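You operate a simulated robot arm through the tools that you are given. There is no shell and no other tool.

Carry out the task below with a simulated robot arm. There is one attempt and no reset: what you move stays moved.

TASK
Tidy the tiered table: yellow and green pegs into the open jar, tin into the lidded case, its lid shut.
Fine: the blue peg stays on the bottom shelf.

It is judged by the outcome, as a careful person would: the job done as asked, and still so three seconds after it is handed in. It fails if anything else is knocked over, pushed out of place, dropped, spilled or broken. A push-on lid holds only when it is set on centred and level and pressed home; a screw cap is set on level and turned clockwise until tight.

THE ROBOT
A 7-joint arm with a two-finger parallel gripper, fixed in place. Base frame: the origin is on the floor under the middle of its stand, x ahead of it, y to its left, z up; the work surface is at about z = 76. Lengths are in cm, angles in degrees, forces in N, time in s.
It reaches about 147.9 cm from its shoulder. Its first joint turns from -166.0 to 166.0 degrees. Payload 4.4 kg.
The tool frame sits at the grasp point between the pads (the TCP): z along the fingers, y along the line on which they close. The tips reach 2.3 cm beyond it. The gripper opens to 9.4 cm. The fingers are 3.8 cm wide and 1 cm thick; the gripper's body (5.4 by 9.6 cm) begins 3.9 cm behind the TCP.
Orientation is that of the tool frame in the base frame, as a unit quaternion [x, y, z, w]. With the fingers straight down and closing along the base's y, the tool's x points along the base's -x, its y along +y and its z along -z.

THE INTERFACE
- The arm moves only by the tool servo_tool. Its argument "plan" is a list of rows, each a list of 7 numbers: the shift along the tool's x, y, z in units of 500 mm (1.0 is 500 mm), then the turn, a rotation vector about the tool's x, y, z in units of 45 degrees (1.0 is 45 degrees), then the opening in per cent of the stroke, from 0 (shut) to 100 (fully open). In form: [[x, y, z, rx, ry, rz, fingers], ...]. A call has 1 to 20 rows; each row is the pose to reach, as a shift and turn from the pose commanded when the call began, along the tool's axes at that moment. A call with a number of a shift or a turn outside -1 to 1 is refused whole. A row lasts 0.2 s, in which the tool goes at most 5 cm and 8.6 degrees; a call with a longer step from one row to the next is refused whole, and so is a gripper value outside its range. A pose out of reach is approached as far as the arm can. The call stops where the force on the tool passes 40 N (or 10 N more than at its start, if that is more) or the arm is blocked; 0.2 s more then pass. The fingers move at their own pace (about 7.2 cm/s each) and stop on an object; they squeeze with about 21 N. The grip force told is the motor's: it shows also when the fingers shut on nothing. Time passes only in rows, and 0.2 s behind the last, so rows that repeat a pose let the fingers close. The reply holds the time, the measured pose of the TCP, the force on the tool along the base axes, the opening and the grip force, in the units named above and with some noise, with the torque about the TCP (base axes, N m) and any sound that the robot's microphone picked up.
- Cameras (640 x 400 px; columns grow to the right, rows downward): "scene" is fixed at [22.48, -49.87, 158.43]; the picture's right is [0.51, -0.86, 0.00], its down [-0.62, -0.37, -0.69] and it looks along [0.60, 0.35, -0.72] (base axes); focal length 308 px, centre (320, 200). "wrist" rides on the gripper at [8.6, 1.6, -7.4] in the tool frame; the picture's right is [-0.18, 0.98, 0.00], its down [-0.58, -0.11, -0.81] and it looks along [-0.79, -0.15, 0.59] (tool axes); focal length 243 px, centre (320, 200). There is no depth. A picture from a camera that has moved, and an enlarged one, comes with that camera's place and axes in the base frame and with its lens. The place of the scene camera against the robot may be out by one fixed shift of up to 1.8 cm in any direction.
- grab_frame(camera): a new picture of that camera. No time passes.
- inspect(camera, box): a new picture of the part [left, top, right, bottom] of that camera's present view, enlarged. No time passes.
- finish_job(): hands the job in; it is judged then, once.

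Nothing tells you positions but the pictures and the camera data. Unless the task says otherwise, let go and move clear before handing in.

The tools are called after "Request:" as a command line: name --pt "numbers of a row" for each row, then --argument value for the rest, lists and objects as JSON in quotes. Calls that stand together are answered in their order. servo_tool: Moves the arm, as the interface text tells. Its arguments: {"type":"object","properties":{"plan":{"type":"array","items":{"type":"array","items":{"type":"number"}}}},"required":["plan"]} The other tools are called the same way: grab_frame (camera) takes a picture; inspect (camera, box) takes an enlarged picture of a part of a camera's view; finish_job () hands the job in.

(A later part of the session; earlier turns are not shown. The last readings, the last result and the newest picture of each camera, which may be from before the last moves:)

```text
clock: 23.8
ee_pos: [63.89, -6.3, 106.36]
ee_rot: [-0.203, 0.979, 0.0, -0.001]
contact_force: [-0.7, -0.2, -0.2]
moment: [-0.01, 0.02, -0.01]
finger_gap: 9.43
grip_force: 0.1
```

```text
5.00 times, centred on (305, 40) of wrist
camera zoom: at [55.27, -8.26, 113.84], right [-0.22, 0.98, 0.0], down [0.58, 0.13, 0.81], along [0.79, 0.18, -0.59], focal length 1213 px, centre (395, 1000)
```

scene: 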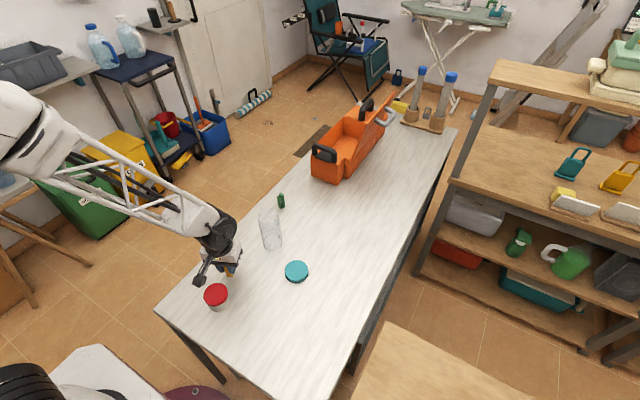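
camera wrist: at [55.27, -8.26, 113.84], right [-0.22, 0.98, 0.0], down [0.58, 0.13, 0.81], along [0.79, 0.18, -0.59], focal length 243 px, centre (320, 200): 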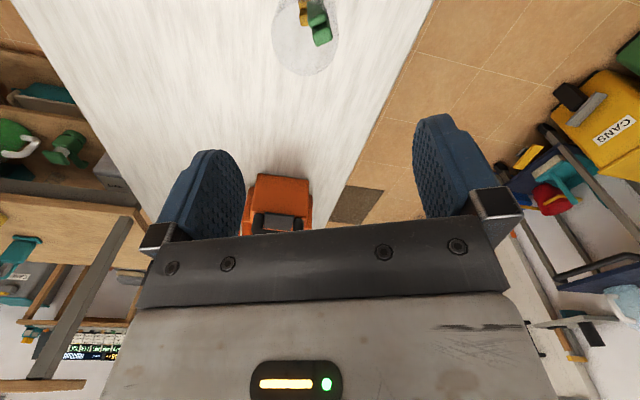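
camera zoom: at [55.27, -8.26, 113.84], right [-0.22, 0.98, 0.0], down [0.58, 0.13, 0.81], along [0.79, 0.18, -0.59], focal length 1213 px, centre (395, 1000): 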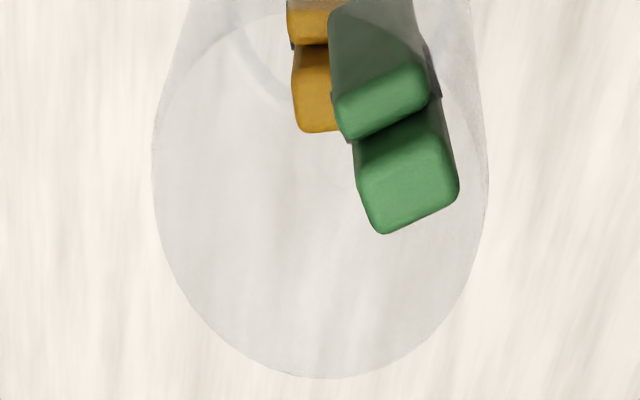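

Both pegs are inside the jar, the green one about 1 cm below the rim and leaning between the wall and the yellow peg. Next I'll study the orange case and its lid from above before picking up the tin.

Request:
servo_tool --pt "-0.064 -0.03 -0.054 0 0 0.065 100" --pt "-0.128 -0.059 -0.108 0 0 0.13 100" --pt "-0.191 -0.089 -0.162 0 0 0.195 100" --pt "-0.255 -0.118 -0.216 0 0 0.26 100" --pt "-0.319 -0.148 -0.27 0 0 0.325 100" --pt "-0.383 -0.177 -0.324 0 0 0.39 100" --pt "-0.446 -0.207 -0.378 0 0 0.455 100" --pt "-0.51 -0.236 -0.432 0 0 0.52 100" --pt "-0.51 -0.236 -0.432 0 0 0.52 100"

Request:
grab_frame --camera "wrist"

Request:
inspect --camera "wrist" --box '[230, 40, 430, 240]'

Request:
inspect --camera "scene" --box '[250, 190, 300, 260]'

```text
clock: 25.8
ee_pos: [91.92, -7.08, 128.0]
ee_rot: [0.0, 1.0, 0.0, -0.001]
contact_force: [0.6, 0.0, -0.1]
moment: [0.01, 0.0, -0.01]
finger_gap: 9.39
grip_force: 0.0
```

```text
taken
camera wrist: at [83.24, -5.41, 135.47], right [0.18, 0.98, 0.0], down [0.58, -0.11, 0.81], along [0.79, -0.15, -0.59], focal length 243 px, centre (320, 200)
```

wrist: 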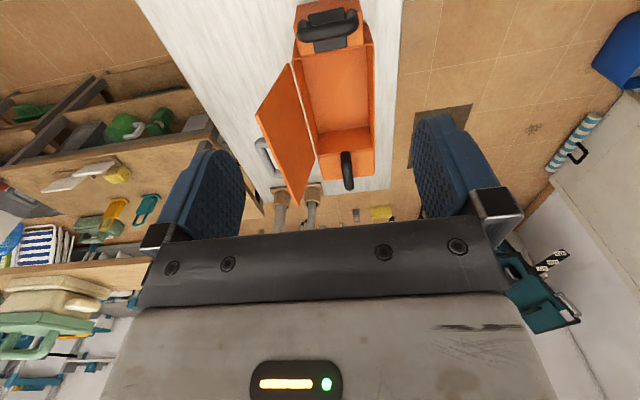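

```text
2.00 times, centred on (330, 140) of wrist
camera zoom: at [83.24, -5.41, 135.47], right [0.18, 0.98, 0.0], down [0.58, -0.11, 0.81], along [0.79, -0.15, -0.59], focal length 485 px, centre (300, 320)
```

zoom: 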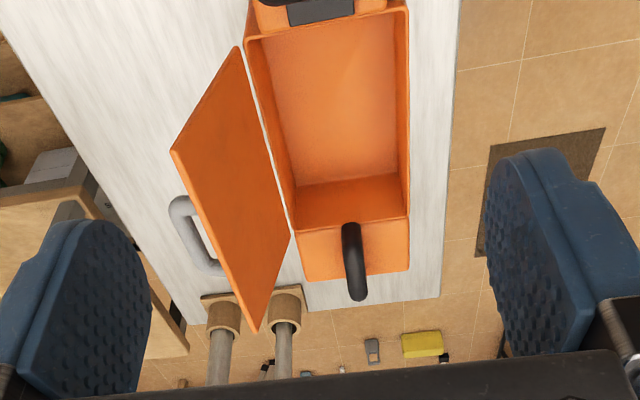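

```text
5.71 times, centred on (275, 225) of scene
camera zoom: at [22.48, -49.87, 158.43], right [0.51, -0.86, 0.0], down [-0.62, -0.37, -0.69], along [0.6, 0.35, -0.72], focal length 1761 px, centre (577, 57)
```

zoom: 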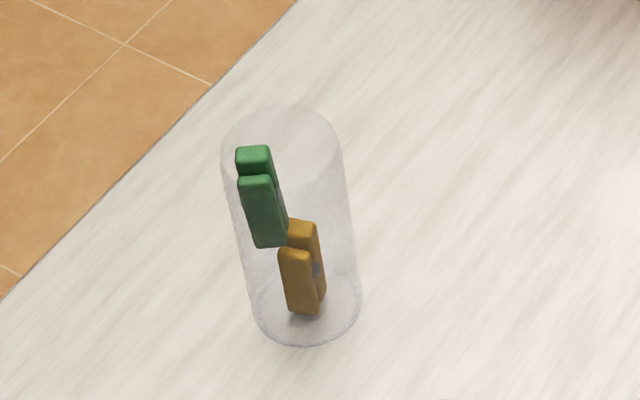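

The case cavity spans roughly x 104–127 and y −13 to 0, with its rim near z = 87. The lid leans outward on the −y side, opened about 105°, with its handle on the outside. One more view from closer will fix the heights.

Request:
servo_tool --pt "-0.08 0 0.01 0 0 0 100" --pt "-0.16 0 0.03 0 0 0 100" --pt "-0.24 0 0.06 0 0 0 100" --pt "-0.3 0 0.1 0 0 0 100" --pt "-0.3 0 0.1 0 0 0 100"

Request:
grab_frame --camera "wrist"

Request:
inspect --camera "wrist" --box '[220, 0, 420, 240]'

```text
clock: 27.0
ee_pos: [106.95, -6.94, 122.74]
ee_rot: [-0.001, 1.0, 0.001, 0.0]
contact_force: [-0.4, -0.1, 0.2]
moment: [-0.02, -0.01, -0.02]
finger_gap: 9.41
grip_force: 0.1
```

```text
taken
camera wrist: at [98.25, -5.28, 130.23], right [0.18, 0.98, 0.0], down [0.58, -0.11, 0.81], along [0.79, -0.15, -0.59], focal length 243 px, centre (320, 200)
```

wrist: 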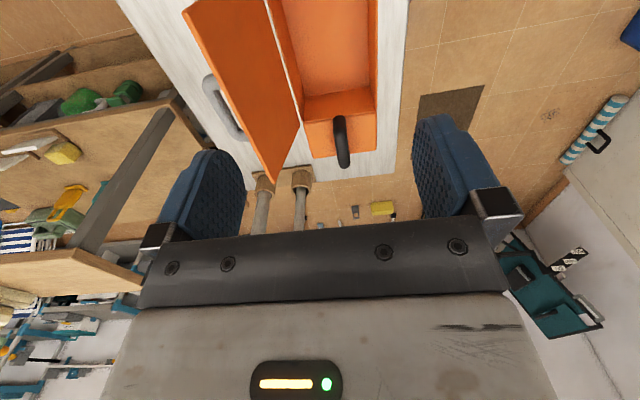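

```text
1.67 times, centred on (320, 120) of wrist
camera zoom: at [98.25, -5.28, 130.23], right [0.18, 0.98, 0.0], down [0.58, -0.11, 0.81], along [0.79, -0.15, -0.59], focal length 404 px, centre (320, 333)
```

zoom: 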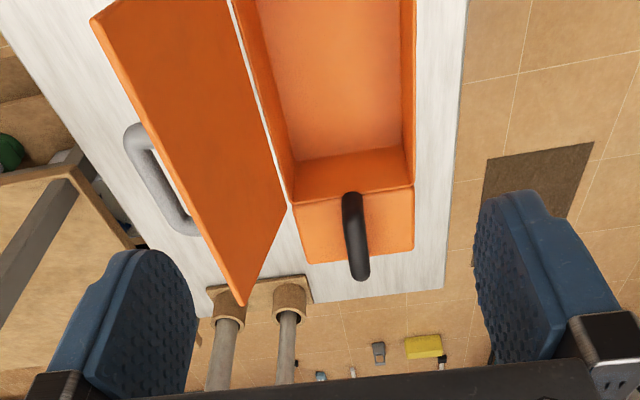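

The triangulated numbers: case body x 103.6–129.2, y −14.4 to 0.9, rim near z = 86, floor near 78. The lid's free edge is at y −19.3, z 102.4, and its handle bar is outside at about y −24, z 98, x 113–122. Now I'll go back for the tin.

Request:
servo_tool --pt "0.08 0 0.0 0 0 0 100" --pt "0.17 0 0.0 0 0 0 100" --pt "0.26 0 0.0 0 0 0 100" --pt "0.35 0 0.0 0 0 0 100" --pt "0.44 0 0.0 0 0 0 100" --pt "0.53 0 0.0 0 0 0 100" --pt "0.62 0 0.02 0 0 0 100" --pt "0.71 0 0.04 0 0 0 100" --pt "0.8 0 0.06 0 0 0 100" --pt "0.89 0 0.08 0 0 0 100" --pt "0.97 0 0.1 0 0 0 100"

Request:
servo_tool --pt "0.07 0 0.06 0 0 0 100" --pt "0.14 0 0.12 0 0 0 100" --pt "0.21 0 0.18 0 0 0 100" --pt "0.28 0 0.24 0 0 0 100" --pt "0.34 0 0.28 0 0 0 100" --pt "0.36 0 0.3 0 0 0 100" --pt "0.36 0 0.3 0 0 0 100"

Request:
grab_frame --camera "wrist"

Request:
grab_frame --camera "scene"

```text
clock: 29.4
ee_pos: [58.59, -6.95, 117.95]
ee_rot: [0.0, 1.0, 0.0, 0.0]
contact_force: [-0.2, -1.0, -0.1]
moment: [0.02, 0.02, 0.0]
finger_gap: 9.41
grip_force: 0.0
```

```text
clock: 31.0
ee_pos: [40.55, -6.88, 102.83]
ee_rot: [0.0, 1.0, 0.0, 0.0]
contact_force: [0.8, -0.6, 0.4]
moment: [-0.01, 0.0, 0.02]
finger_gap: 9.4
grip_force: 0.0
```

```text
taken
camera wrist: at [31.9, -5.27, 110.49], right [0.18, 0.98, 0.0], down [0.58, -0.11, 0.81], along [0.79, -0.15, -0.59], focal length 243 px, centre (320, 200)
```

wrist: 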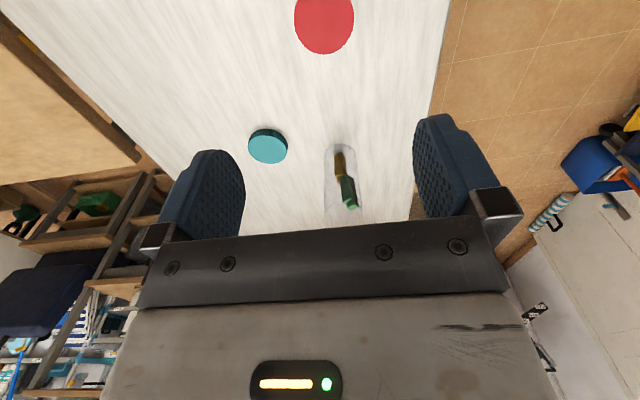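

```text
taken
```

scene: 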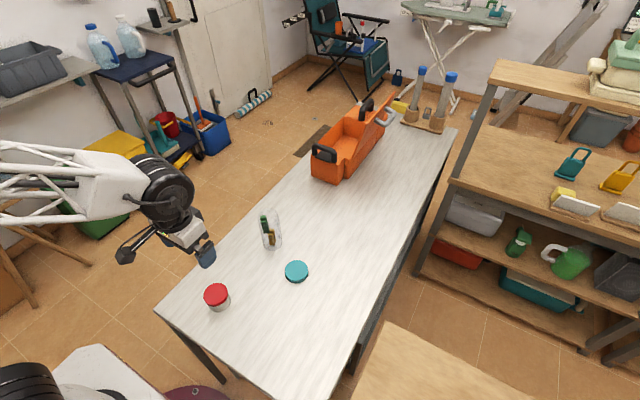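

The tin is just ahead of the tool axis. I'll zoom in on the tin and the jar.

Request:
inspect --camera "wrist" --box '[270, 0, 380, 70]'

Request:
inspect --camera "wrist" --box '[300, 130, 380, 230]'

```text
5.71 times, centred on (325, 35) of wrist
camera zoom: at [31.9, -5.27, 110.49], right [0.18, 0.98, 0.0], down [0.58, -0.11, 0.81], along [0.79, -0.15, -0.59], focal length 1386 px, centre (291, 1143)
```

zoom: 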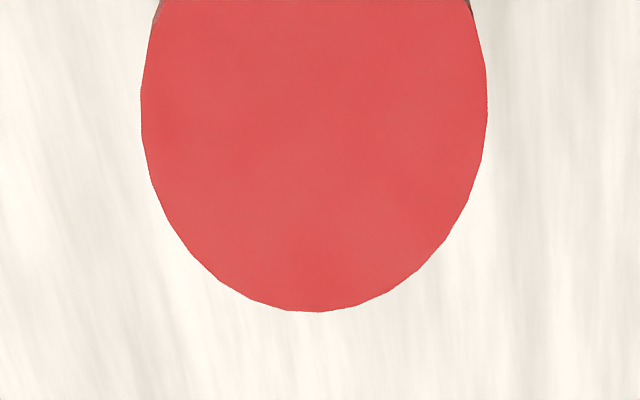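

```text
4.00 times, centred on (340, 180) of wrist
camera zoom: at [31.9, -5.27, 110.49], right [0.18, 0.98, 0.0], down [0.58, -0.11, 0.81], along [0.79, -0.15, -0.59], focal length 970 px, centre (240, 280)
```

zoom: 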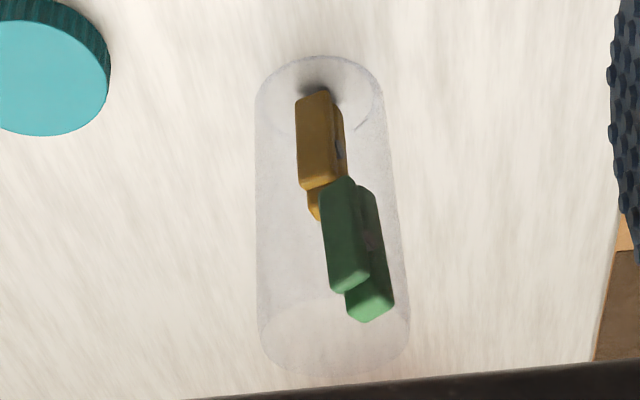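

The tin's centre is about (41, -6.5). I'll back up a little to see all of it and get its height and size.

Request:
servo_tool --pt "0.05 0 0.03 0 0 0 100" --pt "0.1 0 0.08 0 0 0 100" --pt "0.14 0 0.12 0 0 0 100" --pt "0.14 0 0.12 0 0 0 100"

Request:
inspect --camera "wrist" --box '[250, 0, 410, 120]'

Request:
inspect --camera "scene" --box '[190, 270, 250, 325]'

```text
clock: 32.0
ee_pos: [33.52, -6.93, 96.98]
ee_rot: [-0.001, 1.0, 0.0, 0.0]
contact_force: [-1.0, -0.4, -0.1]
moment: [0.0, 0.02, 0.01]
finger_gap: 9.37
grip_force: 0.0
```

```text
3.33 times, centred on (330, 60) of wrist
camera zoom: at [24.78, -5.28, 104.41], right [0.18, 0.98, 0.0], down [0.58, -0.11, 0.81], along [0.79, -0.15, -0.59], focal length 809 px, centre (287, 667)
```

zoom: 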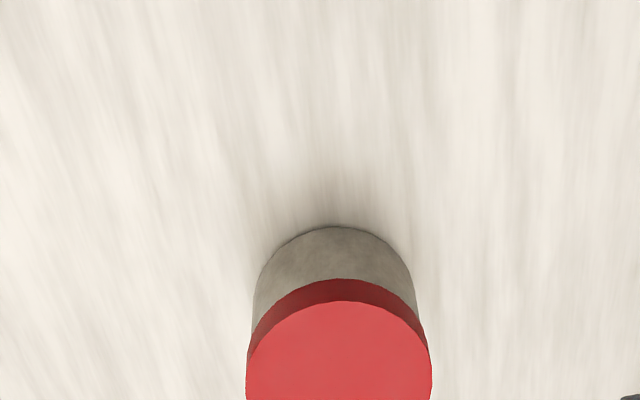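

```text
7.27 times, centred on (220, 298) of scene
camera zoom: at [22.48, -49.87, 158.43], right [0.51, -0.86, 0.0], down [-0.62, -0.37, -0.69], along [0.6, 0.35, -0.72], focal length 2241 px, centre (1047, -509)
```

zoom: 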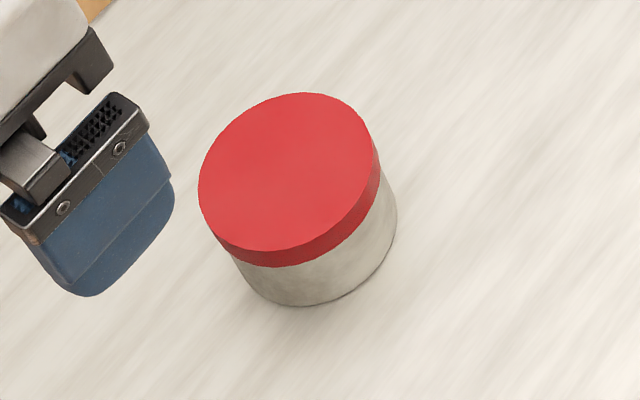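

Request:
inspect --camera "wrist" --box '[250, 50, 410, 170]'

```text
3.33 times, centred on (330, 110) of wrist
camera zoom: at [24.78, -5.28, 104.41], right [0.18, 0.98, 0.0], down [0.58, -0.11, 0.81], along [0.79, -0.15, -0.59], focal length 809 px, centre (287, 500)
```

zoom: 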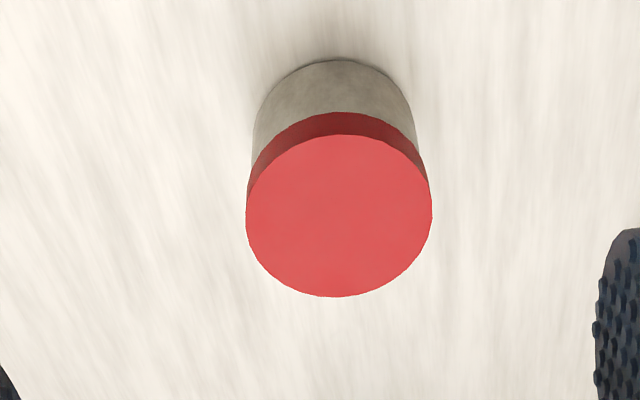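

The tin measures 6.2 cm across its lid and 5.0 cm tall, centred at (41.05, -6.5). I'll move over it, descend with the fingers either side and close.

Request:
servo_tool --pt "-0.06 0.004 0.02 0 0 0 100" --pt "-0.12 0.008 0.06 0 0 0 100" --pt "-0.1506 0.0086 0.12 0 0 0 100" --pt "-0.1506 0.0086 0.18 0 0 0 100" --pt "-0.1506 0.0086 0.23 0 0 0 100" --pt "-0.1506 0.0086 0.23 0 0 0 100"

Request:
grab_frame --camera "wrist"

```text
clock: 33.4
ee_pos: [40.97, -6.39, 85.25]
ee_rot: [0.0, 1.0, 0.0, 0.0]
contact_force: [-0.6, -0.8, -0.1]
moment: [0.01, -0.01, 0.02]
finger_gap: 9.41
grip_force: 0.0
```

```text
taken
camera wrist: at [32.2, -4.66, 92.86], right [0.18, 0.98, 0.0], down [0.58, -0.11, 0.81], along [0.79, -0.15, -0.59], focal length 243 px, centre (320, 200)
```

wrist: 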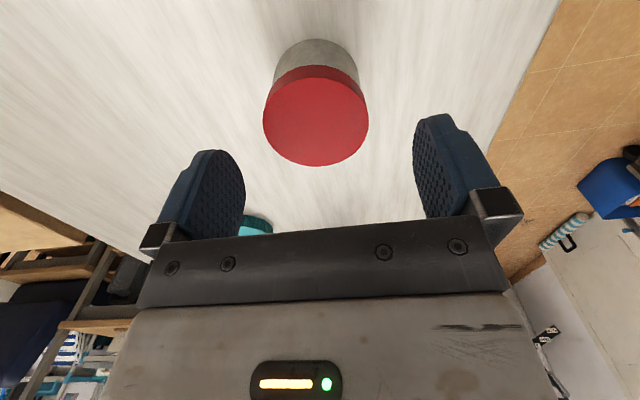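

The tin is slightly behind and to the right of the tool axis. I'll make that small correction, descend the last 5.6 cm and close.

Request:
servo_tool --pt "0.005 -0.003 0.04 0 0 0 100" --pt "0.005 -0.003 0.08 0 0 0 100" --pt "0.005 -0.003 0.106 0 0 0 100" --pt "0.005 -0.003 0.113 0 0 0 100" --pt "0.005 -0.003 0.113 0 0 0 80" --pt "0.005 -0.003 0.113 0 0 0 65" --pt "0.005 -0.003 0.113 0 0 0 0" --pt "0.005 -0.003 0.113 0 0 0 0" --pt "0.005 -0.003 0.113 0 0 0 0"

Request:
grab_frame --camera "wrist"

Request:
inspect --camera "scene" --box '[170, 220, 290, 325]'

```text
clock: 35.4
ee_pos: [40.81, -6.61, 79.83]
ee_rot: [0.0, 1.0, 0.0, 0.0]
contact_force: [-0.3, 0.5, -0.6]
moment: [0.01, -0.01, -0.01]
finger_gap: 5.86
grip_force: 20.8
```

```text
taken
camera wrist: at [32.14, -4.95, 87.27], right [0.18, 0.98, 0.0], down [0.58, -0.11, 0.81], along [0.79, -0.15, -0.59], focal length 243 px, centre (320, 200)
```

wrist: 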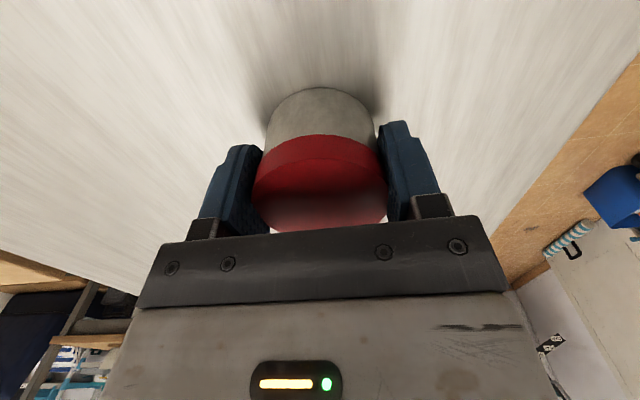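

```text
3.81 times, centred on (230, 272) of scene
camera zoom: at [22.48, -49.87, 158.43], right [0.51, -0.86, 0.0], down [-0.62, -0.37, -0.69], along [0.6, 0.35, -0.72], focal length 1174 px, centre (663, -76)
```

zoom: 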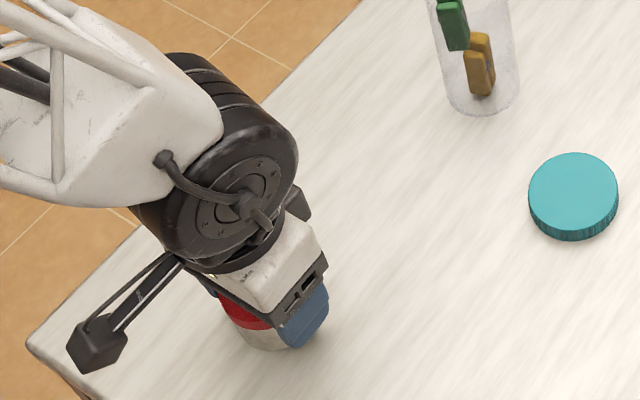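

The fingers have closed on the tin at a 5.86 cm gap. I'll lift it a little and check that body and lid come up together.

Request:
servo_tool --pt "0 0 -0.01 0 0 0 0" --pt "0 0 -0.025 0 0 0 0" --pt "0 0 -0.04 0 0 0 0" --pt "0 0 -0.04 0 0 0 0"

Request:
grab_frame --camera "wrist"

Request:
inspect --camera "scene" --box '[170, 220, 290, 325]'

```text
clock: 36.4
ee_pos: [40.75, -6.71, 81.79]
ee_rot: [0.001, 1.0, 0.0, 0.0]
contact_force: [-0.6, -0.3, -0.3]
moment: [0.02, -0.04, 0.03]
finger_gap: 5.81
grip_force: 20.9
```

```text
taken
camera wrist: at [32.09, -5.0, 89.29], right [0.18, 0.98, 0.0], down [0.58, -0.11, 0.81], along [0.79, -0.15, -0.59], focal length 243 px, centre (320, 200)
```

wrist: 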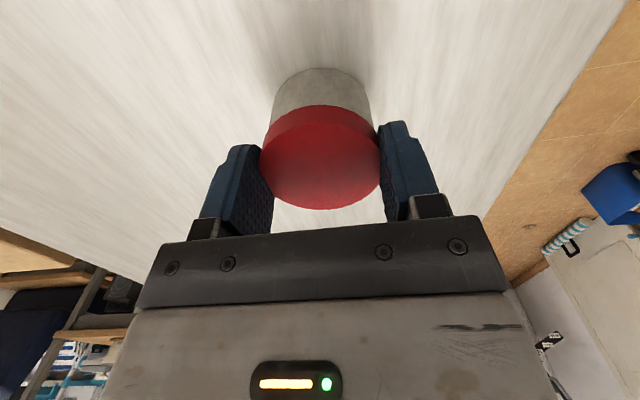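

```text
3.81 times, centred on (230, 272) of scene
camera zoom: at [22.48, -49.87, 158.43], right [0.51, -0.86, 0.0], down [-0.62, -0.37, -0.69], along [0.6, 0.35, -0.72], focal length 1174 px, centre (663, -76)
```

zoom: 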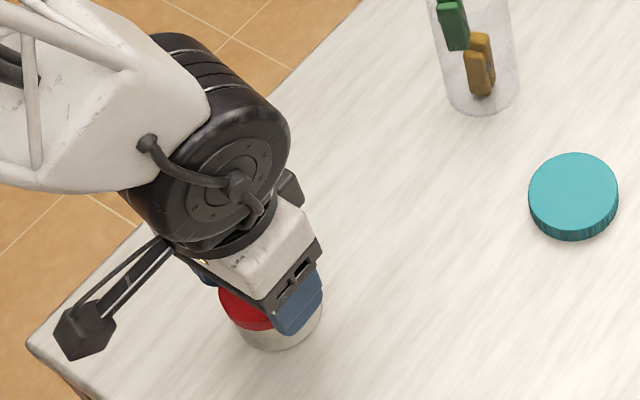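

The tin seems to have slipped down between the pads instead of rising. I'll look more closely before doing anything else.

Request:
inspect --camera "wrist" --box '[220, 50, 420, 220]'

Request:
inspect --camera "scene" --box '[205, 275, 265, 320]'

```text
2.35 times, centred on (320, 135) of wrist
camera zoom: at [32.09, -5.0, 89.29], right [0.18, 0.98, 0.0], down [0.58, -0.11, 0.81], along [0.79, -0.15, -0.59], focal length 571 px, centre (320, 353)
```

zoom: 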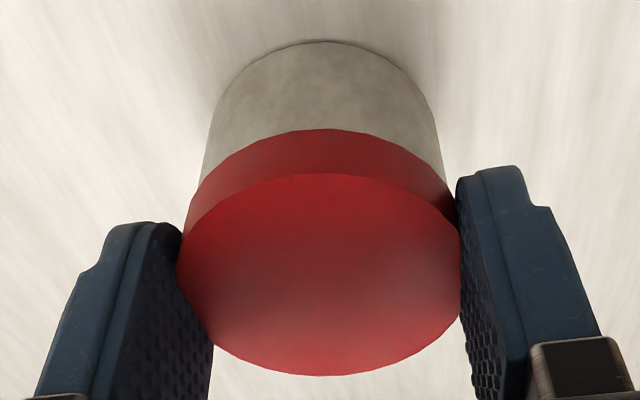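

```text
8.89 times, centred on (235, 298) of scene
camera zoom: at [22.48, -49.87, 158.43], right [0.51, -0.86, 0.0], down [-0.62, -0.37, -0.69], along [0.6, 0.35, -0.72], focal length 2739 px, centre (1076, -667)
```

zoom: 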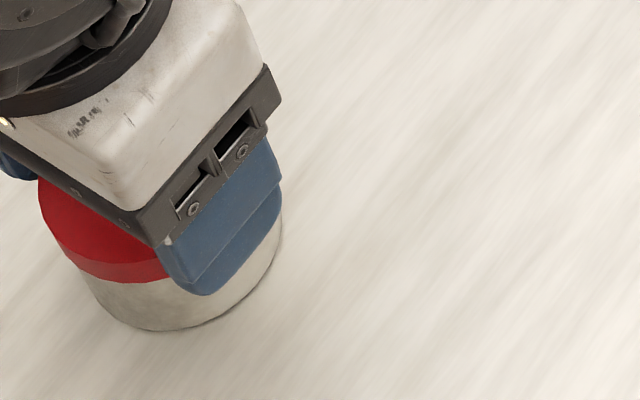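

The tin is still standing upright on the table, undisturbed, but the pads slid on it. I'll open, go lower so the pads span the whole height, close for longer, and test with a very small lift.

Request:
servo_tool --pt "0 0 0 0 0 0 75" --pt "0 0 0 0 0 0 75" --pt "0 0 0.03 0 0 0 75" --pt "0 0 0.058 0 0 0 75" --pt "0 0 0.058 0 0 0 75" --pt "0 0 0.058 0 0 0 55" --pt "0 0 0.058 0 0 0 0" --pt "0 0 0.058 0 0 0 0" --pt "0 0 0.058 0 0 0 0" --pt "0 0 0.058 0 0 0 0" --pt "0 0 0.058 0 0 0 0"

Request:
grab_frame --camera "wrist"

Request:
servo_tool --pt "0 0 -0.003 0 0 0 0" --pt "0 0 -0.006 0 0 0 0"

Request:
grab_frame --camera "wrist"

```text
clock: 38.8
ee_pos: [40.78, -6.72, 79.03]
ee_rot: [-0.001, 1.0, 0.0, 0.0]
contact_force: [0.0, 0.5, -0.1]
moment: [0.03, -0.03, -0.01]
finger_gap: 5.82
grip_force: 21.0
```

```text
taken
camera wrist: at [32.01, -5.02, 86.42], right [0.18, 0.98, 0.0], down [0.58, -0.11, 0.81], along [0.79, -0.15, -0.59], focal length 243 px, centre (320, 200)
```

wrist: 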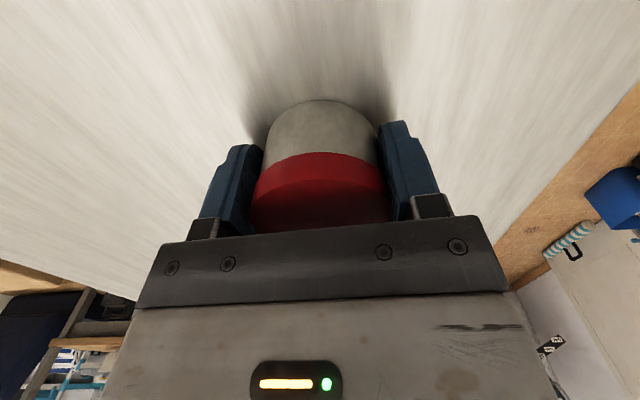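

```text
clock: 39.4
ee_pos: [40.7, -6.72, 79.29]
ee_rot: [0.0, 1.0, 0.0, 0.0]
contact_force: [-1.2, 0.2, -1.4]
moment: [-0.03, -0.02, 0.0]
finger_gap: 5.81
grip_force: 20.9
```

```text
taken
camera wrist: at [32.04, -5.07, 86.7], right [0.18, 0.98, 0.0], down [0.58, -0.11, 0.81], along [0.79, -0.15, -0.59], focal length 243 px, centre (320, 200)
```

wrist: 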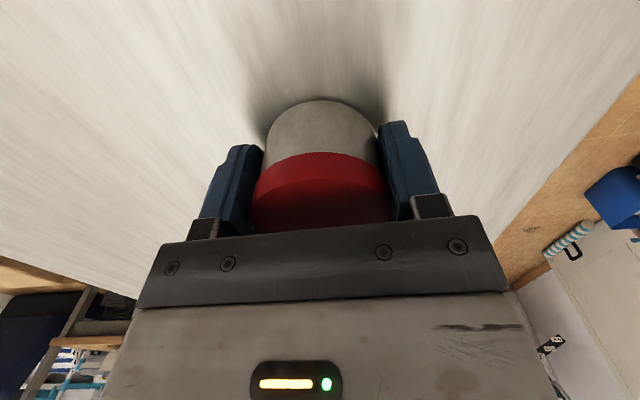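

The force reading now shows about 1.4 N of load, and the tin keeps its place in the wrist view, so it's held. I'll lift slowly and check again.

Request:
servo_tool --pt "0 0 -0.008 0 0 0 0" --pt "0 0 -0.018 0 0 0 0" --pt "0 0 -0.03 0 0 0 0" --pt "0 0 -0.04 0 0 0 0"

Request:
grab_frame --camera "wrist"

Request:
inspect --camera "scene" --box '[205, 275, 265, 320]'

```text
clock: 40.4
ee_pos: [40.71, -6.71, 81.28]
ee_rot: [0.0, 1.0, 0.001, 0.0]
contact_force: [0.4, 0.0, -1.2]
moment: [0.0, 0.0, -0.01]
finger_gap: 5.81
grip_force: 21.0
```

```text
taken
camera wrist: at [32.08, -5.06, 88.74], right [0.18, 0.98, 0.0], down [0.58, -0.11, 0.81], along [0.79, -0.15, -0.59], focal length 243 px, centre (320, 200)
```

wrist: 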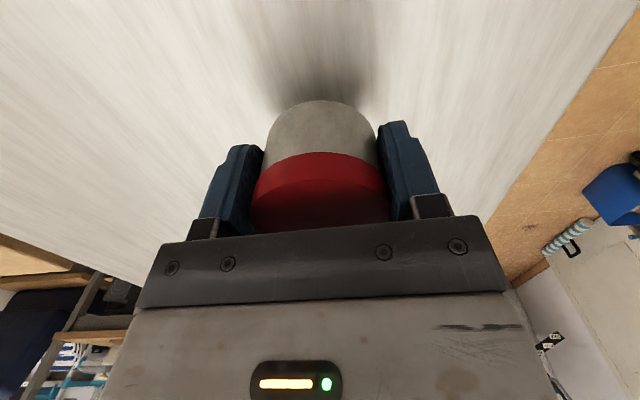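

```text
8.89 times, centred on (235, 298) of scene
camera zoom: at [22.48, -49.87, 158.43], right [0.51, -0.86, 0.0], down [-0.62, -0.37, -0.69], along [0.6, 0.35, -0.72], focal length 2739 px, centre (1076, -667)
```

zoom: 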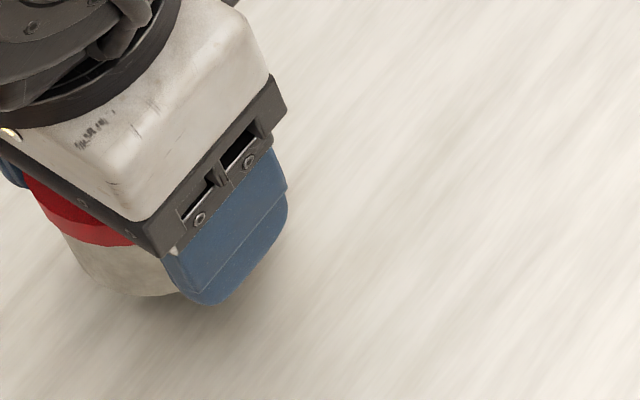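

The tin is clear of the table and firmly held, its base 3.0 cm below the TCP. I'll lift it high and carry it over the jar to the case.

Request:
servo_tool --pt "0 0 -0.06 0 0 0 0" --pt "0 0 -0.14 0 0 0 0" --pt "0 0 -0.23 0 0 0 0" --pt "0 0 -0.32 0 0 0 0" --pt "0 0 -0.41 0 0 0 0" --pt "0 0 -0.5 0 0 0 0" --pt "-0.05 0 -0.55 0 0 0 0" --pt "-0.13 0 -0.57 0 0 0 0" --pt "-0.21 0 -0.57 0 0 0 0" --pt "-0.29 0 -0.57 0 0 0 0" --pt "-0.37 0 -0.57 0 0 0 0" --pt "-0.45 0 -0.57 0 0 0 0" --pt "-0.53 0 -0.57 0 0 0 0" --pt "-0.61 0 -0.57 0 0 0 0" --pt "-0.69 0 -0.57 0 0 0 0" --pt "-0.77 0 -0.57 0 0 0 0" --pt "-0.85 0 -0.57 0 0 0 0" --pt "-0.92 0 -0.57 0 0 0 0"

Request:
grab_frame --camera "wrist"

Request:
grab_frame --camera "scene"

```text
clock: 44.2
ee_pos: [86.7, -6.81, 109.77]
ee_rot: [0.0, 1.0, 0.0, 0.001]
contact_force: [0.5, -0.2, -0.2]
moment: [0.0, -0.02, -0.01]
finger_gap: 5.8
grip_force: 21.2
```

```text
taken
camera wrist: at [78.09, -5.23, 117.15], right [0.18, 0.98, 0.0], down [0.58, -0.11, 0.81], along [0.79, -0.15, -0.59], focal length 243 px, centre (320, 200)
```

wrist: 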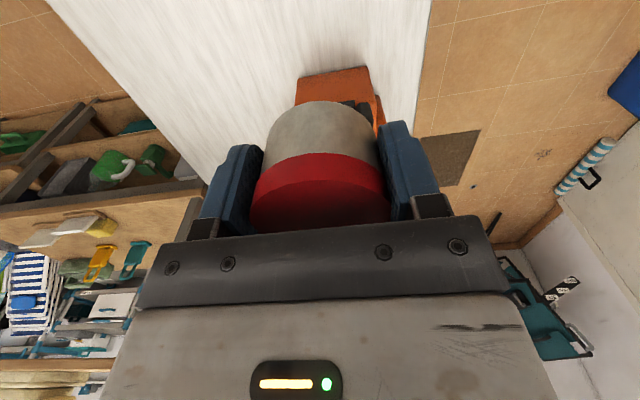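

```text
taken
```

scene: 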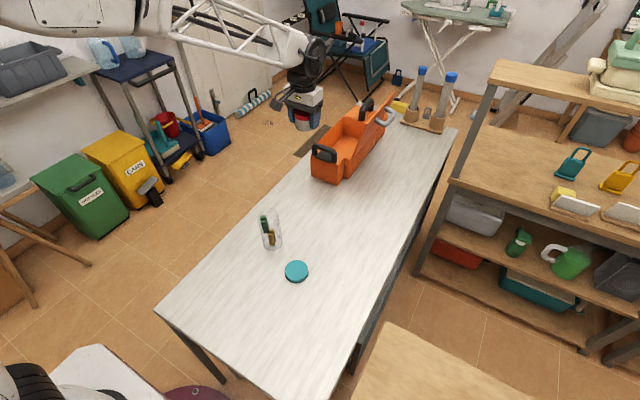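

The tin is riding well and the jar is undisturbed. I'll carry on to above the cavity.

Request:
servo_tool --pt "-0.06 0 0 0 0 0 0" --pt "-0.14 0 0 0 0 0 0" --pt "-0.22 0 0 0 0 0 0" --pt "-0.3 0 0 0 0 0 0" --pt "-0.38 0 0 0 0 0 0" --pt "-0.46 0 0 0 0 0 0" --pt "-0.54 0 0 0 0 0 0" --pt "-0.6 0 0 0 0 0 0" --pt "-0.636 0 0 0 0 0 0" --pt "-0.636 0 0 0 0 0 0"

Request:
grab_frame --camera "wrist"

Request:
inspect --camera "scene" --box '[280, 40, 440, 190]'

```text
clock: 46.4
ee_pos: [118.73, -6.87, 109.78]
ee_rot: [0.001, 1.0, 0.0, 0.001]
contact_force: [-0.2, 0.1, -1.7]
moment: [0.02, 0.03, -0.01]
finger_gap: 5.81
grip_force: 20.1
```

```text
taken
camera wrist: at [109.97, -5.16, 117.29], right [0.18, 0.98, 0.0], down [0.58, -0.11, 0.81], along [0.79, -0.15, -0.59], focal length 243 px, centre (320, 200)
```

wrist: 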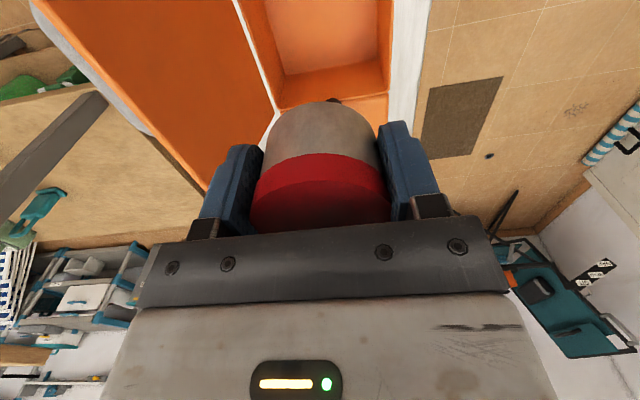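

```text
2.67 times, centred on (360, 115) of scene
camera zoom: at [22.48, -49.87, 158.43], right [0.51, -0.86, 0.0], down [-0.62, -0.37, -0.69], along [0.6, 0.35, -0.72], focal length 822 px, centre (213, 427)
```

zoom: 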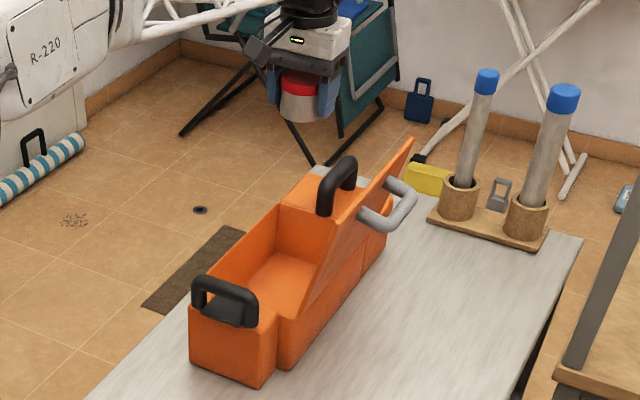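

The tin is over the cavity, centred at y = -6.9 with clear space around the gripper. I'll lower it in stages.

Request:
servo_tool --pt "0 0 0.05 0 0 0 0" --pt "0 0 0.13 0 0 0 0" --pt "0 0 0.21 0 0 0 0" --pt "0 0 0.29 0 0 0 0" --pt "0 0 0.36 0 0 0 0" --pt "0 0 0.42 0 0 0 0" --pt "0 0 0.46 0 0 0 0" --pt "0 0 0.475 0 0 0 0"

Request:
grab_frame --camera "wrist"

Request:
inspect --camera "scene" --box '[280, 40, 440, 190]'

```text
clock: 48.2
ee_pos: [118.77, -6.74, 85.97]
ee_rot: [0.0, 1.0, 0.0, 0.0]
contact_force: [0.1, -0.4, -0.4]
moment: [-0.02, 0.01, 0.0]
finger_gap: 5.81
grip_force: 21.0
```

```text
taken
camera wrist: at [110.01, -5.06, 93.4], right [0.18, 0.98, 0.0], down [0.58, -0.11, 0.81], along [0.79, -0.15, -0.59], focal length 243 px, centre (320, 200)
```

wrist: 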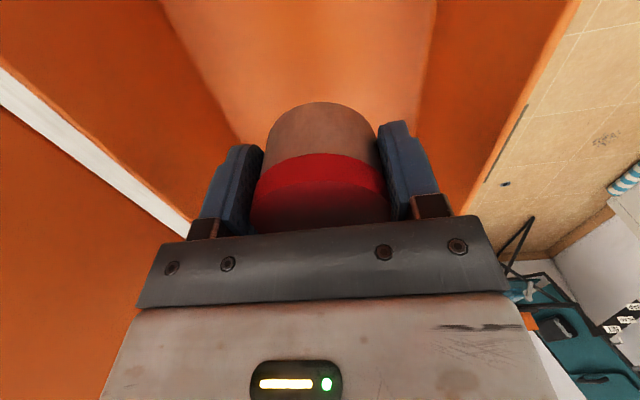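

```text
2.67 times, centred on (360, 115) of scene
camera zoom: at [22.48, -49.87, 158.43], right [0.51, -0.86, 0.0], down [-0.62, -0.37, -0.69], along [0.6, 0.35, -0.72], focal length 822 px, centre (213, 427)
```

zoom: 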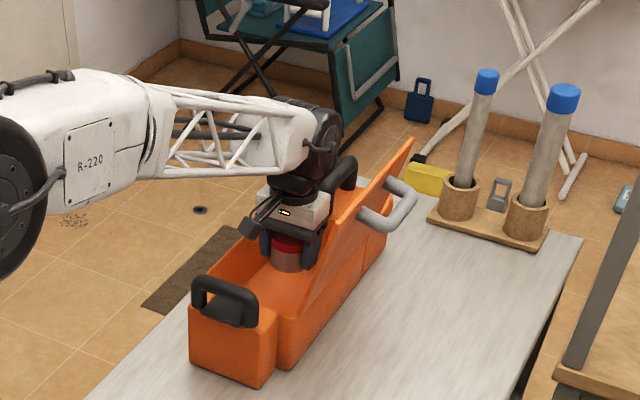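

The tin is inside the cavity mouth. I'll continue slowly down to the floor, watching the force.

Request:
servo_tool --pt "0 0 0.02 0 0 0 0" --pt "0 0 0.04 0 0 0 0" --pt "0 0 0.055 0 0 0 0" --pt "0 0 0.066 0 0 0 0" --pt "0 0 0.072 0 0 0 0"

Request:
grab_frame --camera "wrist"

```text
clock: 49.4
ee_pos: [118.6, -6.69, 82.47]
ee_rot: [0.0, 1.0, 0.0, -0.001]
contact_force: [0.5, 0.2, -0.3]
moment: [-0.01, 0.0, 0.02]
finger_gap: 5.83
grip_force: 20.5
```

```text
taken
camera wrist: at [109.92, -5.1, 89.86], right [0.18, 0.98, 0.0], down [0.58, -0.11, 0.81], along [0.79, -0.15, -0.59], focal length 243 px, centre (320, 200)
```

wrist: 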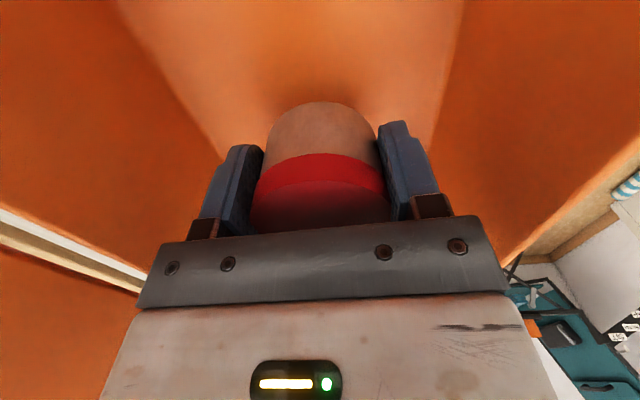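

Request:
servo_tool --pt "0 0 0.006 0 0 0 0" --pt "0 0 0.012 0 0 0 0" --pt "0 0 0.018 0 0 0 0" --pt "0 0 0.022 0 0 0 0"

Request:
grab_frame --camera "wrist"

```text
clock: 50.4
ee_pos: [118.51, -6.71, 81.23]
ee_rot: [0.0, 1.0, 0.0, 0.0]
contact_force: [0.3, 0.3, 0.2]
moment: [-0.01, -0.02, 0.0]
finger_gap: 5.83
grip_force: 21.4
```

```text
taken
camera wrist: at [109.88, -5.07, 88.75], right [0.18, 0.98, 0.0], down [0.58, -0.11, 0.81], along [0.79, -0.15, -0.59], focal length 243 px, centre (320, 200)
```

wrist: 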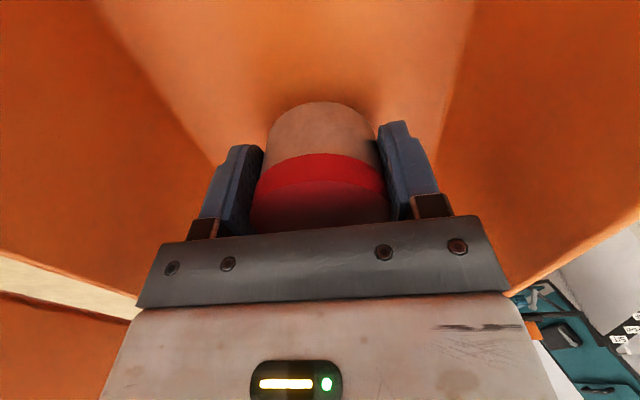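

Request:
servo_tool --pt "0 0 0.004 0 0 0 0" --pt "0 0 0.008 0 0 0 0" --pt "0 0 0.012 0 0 0 0"

Request:
inspect --camera "wrist" --box '[220, 50, 420, 220]'

```text
clock: 51.2
ee_pos: [118.67, -6.48, 80.65]
ee_rot: [0.0, 1.0, 0.0, 0.0]
contact_force: [-0.5, -0.2, -0.1]
moment: [-0.01, 0.0, 0.0]
finger_gap: 5.82
grip_force: 21.1
```

```text
2.35 times, centred on (320, 135) of wrist
camera zoom: at [109.88, -5.02, 88.15], right [0.18, 0.98, 0.0], down [0.58, -0.11, 0.81], along [0.79, -0.15, -0.59], focal length 571 px, centre (320, 353)
```

zoom: 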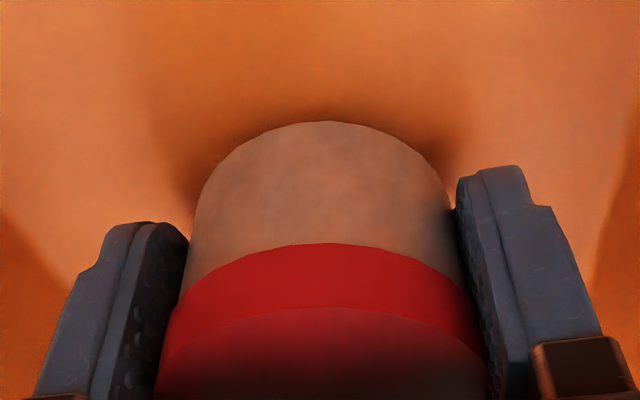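

Request:
servo_tool --pt "0 0 0.004 0 0 0 0" --pt "0 0 0.008 0 0 0 0"

Request:
inspect --camera "wrist" --box '[220, 50, 420, 220]'

```text
clock: 51.8
ee_pos: [118.49, -6.68, 80.32]
ee_rot: [0.0, 1.0, 0.0, 0.0]
contact_force: [0.2, -0.7, -1.3]
moment: [0.03, -0.05, 0.0]
finger_gap: 5.84
grip_force: 21.5
```

```text
2.35 times, centred on (320, 135) of wrist
camera zoom: at [109.87, -5.05, 87.75], right [0.18, 0.98, 0.0], down [0.58, -0.11, 0.81], along [0.79, -0.15, -0.59], focal length 571 px, centre (320, 353)
```

zoom: 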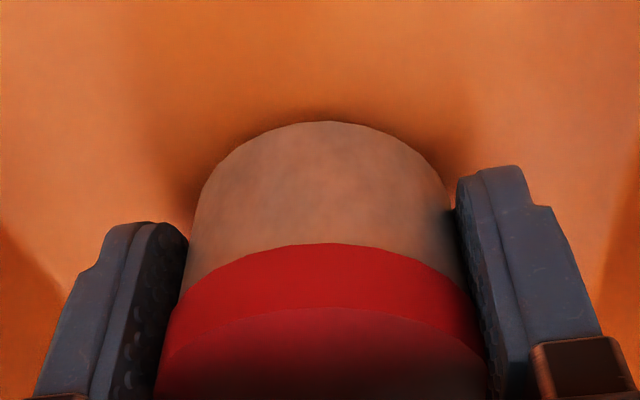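

Request:
servo_tool --pt "0 0 0.004 0 0 0 0" --pt "0 0 0.008 0 0 0 0"

Request:
inspect --camera "wrist" --box '[220, 50, 420, 220]'

```text
clock: 52.4
ee_pos: [118.47, -6.62, 79.87]
ee_rot: [0.0, 1.0, 0.0, 0.0]
contact_force: [-0.3, -1.7, -1.0]
moment: [0.04, 0.02, 0.0]
finger_gap: 5.84
grip_force: 20.9
```

```text
2.35 times, centred on (320, 135) of wrist
camera zoom: at [109.84, -5.01, 87.38], right [0.18, 0.98, 0.0], down [0.58, -0.11, 0.81], along [0.79, -0.15, -0.59], focal length 571 px, centre (320, 353)
```

zoom: 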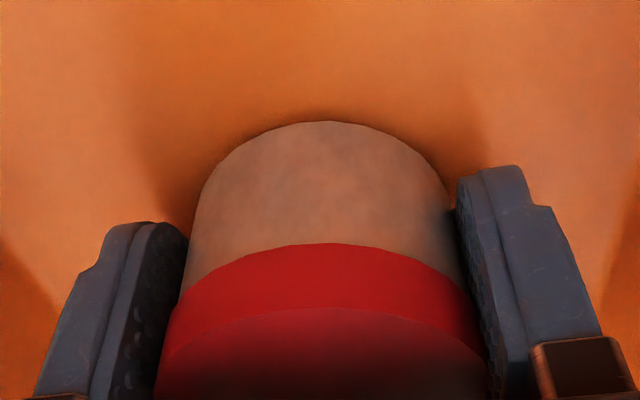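

Request:
servo_tool --pt "0 0 0.004 0 0 0 0" --pt "0 0 0.004 0 0 0 0"

Request:
inspect --camera "wrist" --box '[220, 50, 420, 220]'

```text
clock: 53.0
ee_pos: [118.53, -6.7, 79.7]
ee_rot: [0.0, 1.0, 0.0, 0.0]
contact_force: [-0.3, -0.9, -0.6]
moment: [0.02, -0.05, -0.01]
finger_gap: 5.84
grip_force: 20.6
```

```text
2.35 times, centred on (320, 135) of wrist
camera zoom: at [109.89, -5.04, 87.17], right [0.18, 0.98, 0.0], down [0.58, -0.11, 0.81], along [0.79, -0.15, -0.59], focal length 571 px, centre (320, 353)
```

zoom: 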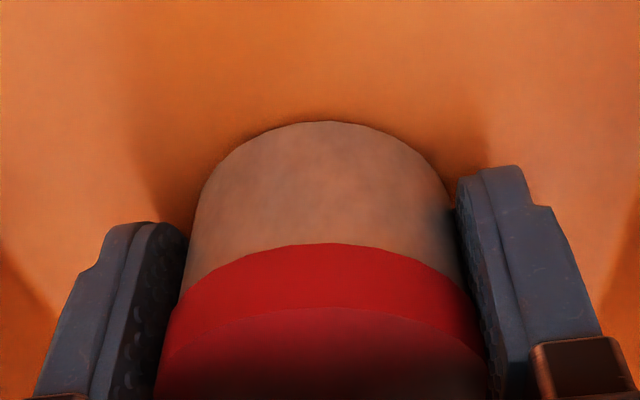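

Request:
servo_tool --pt "0 0 0.003 0 0 0 0" --pt "0 0 0.005 0 0 0 0"

Request:
inspect --camera "wrist" --box '[220, 50, 420, 220]'

```text
clock: 53.6
ee_pos: [118.51, -6.65, 79.57]
ee_rot: [0.0, 1.0, 0.0, 0.0]
contact_force: [0.2, -0.1, -1.2]
moment: [0.01, -0.02, 0.0]
finger_gap: 5.85
grip_force: 20.7
```

```text
2.35 times, centred on (320, 135) of wrist
camera zoom: at [109.89, -5.04, 86.97], right [0.18, 0.98, 0.0], down [0.58, -0.11, 0.81], along [0.79, -0.15, -0.59], focal length 571 px, centre (320, 353)
```

zoom: 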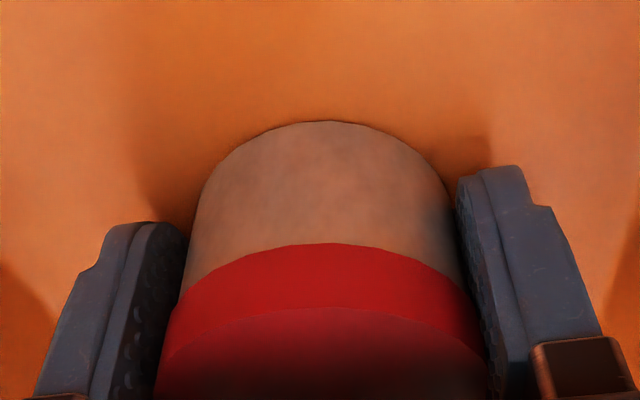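

Request:
servo_tool --pt "0 0 0.003 0 0 0 0" --pt "0 0 0.005 0 0 0 0"

Request:
inspect --camera "wrist" --box '[220, 50, 420, 220]'

```text
clock: 54.2
ee_pos: [118.59, -6.7, 79.46]
ee_rot: [0.001, 1.0, 0.001, 0.001]
contact_force: [-3.5, 1.9, 12.5]
moment: [0.05, 0.12, -0.02]
finger_gap: 5.83
grip_force: 21.2
```

```text
2.35 times, centred on (320, 135) of wrist
camera zoom: at [109.93, -5.06, 86.86], right [0.18, 0.98, 0.0], down [0.58, -0.11, 0.81], along [0.79, -0.15, -0.59], focal length 571 px, centre (320, 353)
```

zoom: 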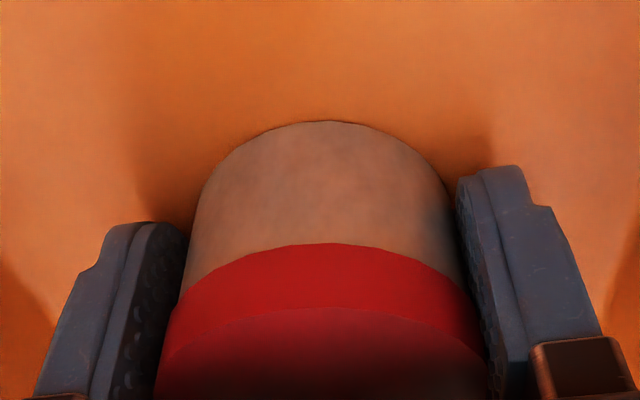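

Contact: 12.5 N upward, so the tin is seated on the case floor. I'll ease off, open the fingers moderately and rise straight out.

Request:
servo_tool --pt "0 0 -0.002 0 0 0 0" --pt "0 0 -0.002 0 0 0 40" --pt "0 0 -0.002 0 0 0 80" --pt "0 0 -0.002 0 0 0 82" --pt "0 0 -0.002 0 0 0 82" --pt "0 0 -0.03 0 0 0 82" --pt "0 0 -0.08 0 0 0 82" --pt "0 0 -0.16 0 0 0 82" --pt "0 0 -0.24 0 0 0 82" --pt "0 0 -0.32 0 0 0 82" --pt "0 0 -0.4 0 0 0 82" --pt "0 0 -0.48 0 0 0 82" --pt "0 0 -0.56 0 0 0 82" --pt "0 0 -0.62 0 0 0 82"

Request:
grab_frame --camera "wrist"

Request:
inspect --camera "scene" --box '[280, 40, 440, 190]'

```text
clock: 57.2
ee_pos: [118.53, -6.49, 110.09]
ee_rot: [0.001, 1.0, 0.0, -0.001]
contact_force: [-0.3, 0.2, -0.8]
moment: [0.0, -0.02, 0.0]
finger_gap: 7.72
grip_force: 0.1
```

```text
taken
camera wrist: at [109.87, -4.86, 117.54], right [0.18, 0.98, 0.0], down [0.58, -0.11, 0.81], along [0.79, -0.15, -0.59], focal length 243 px, centre (320, 200)
```

wrist: 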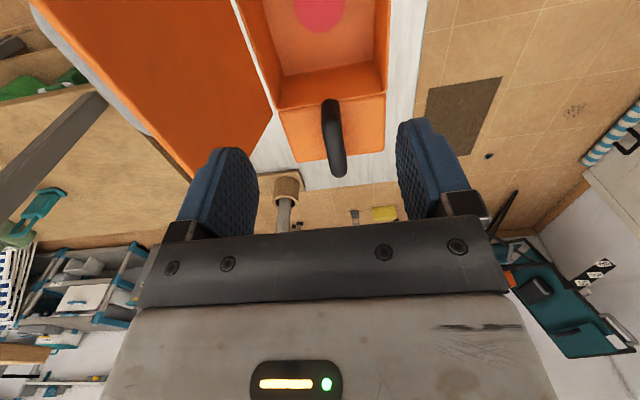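

```text
2.67 times, centred on (360, 115) of scene
camera zoom: at [22.48, -49.87, 158.43], right [0.51, -0.86, 0.0], down [-0.62, -0.37, -0.69], along [0.6, 0.35, -0.72], focal length 822 px, centre (213, 427)
```

zoom: 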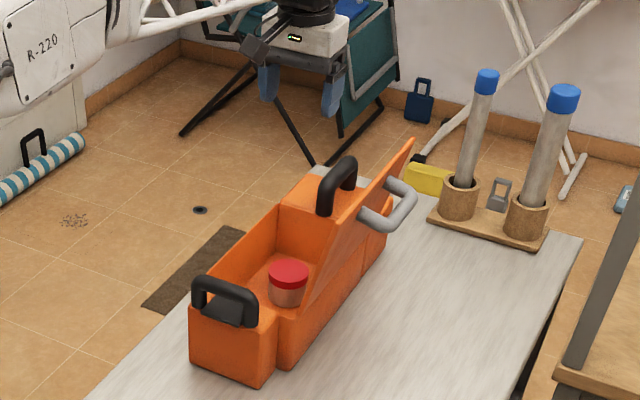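

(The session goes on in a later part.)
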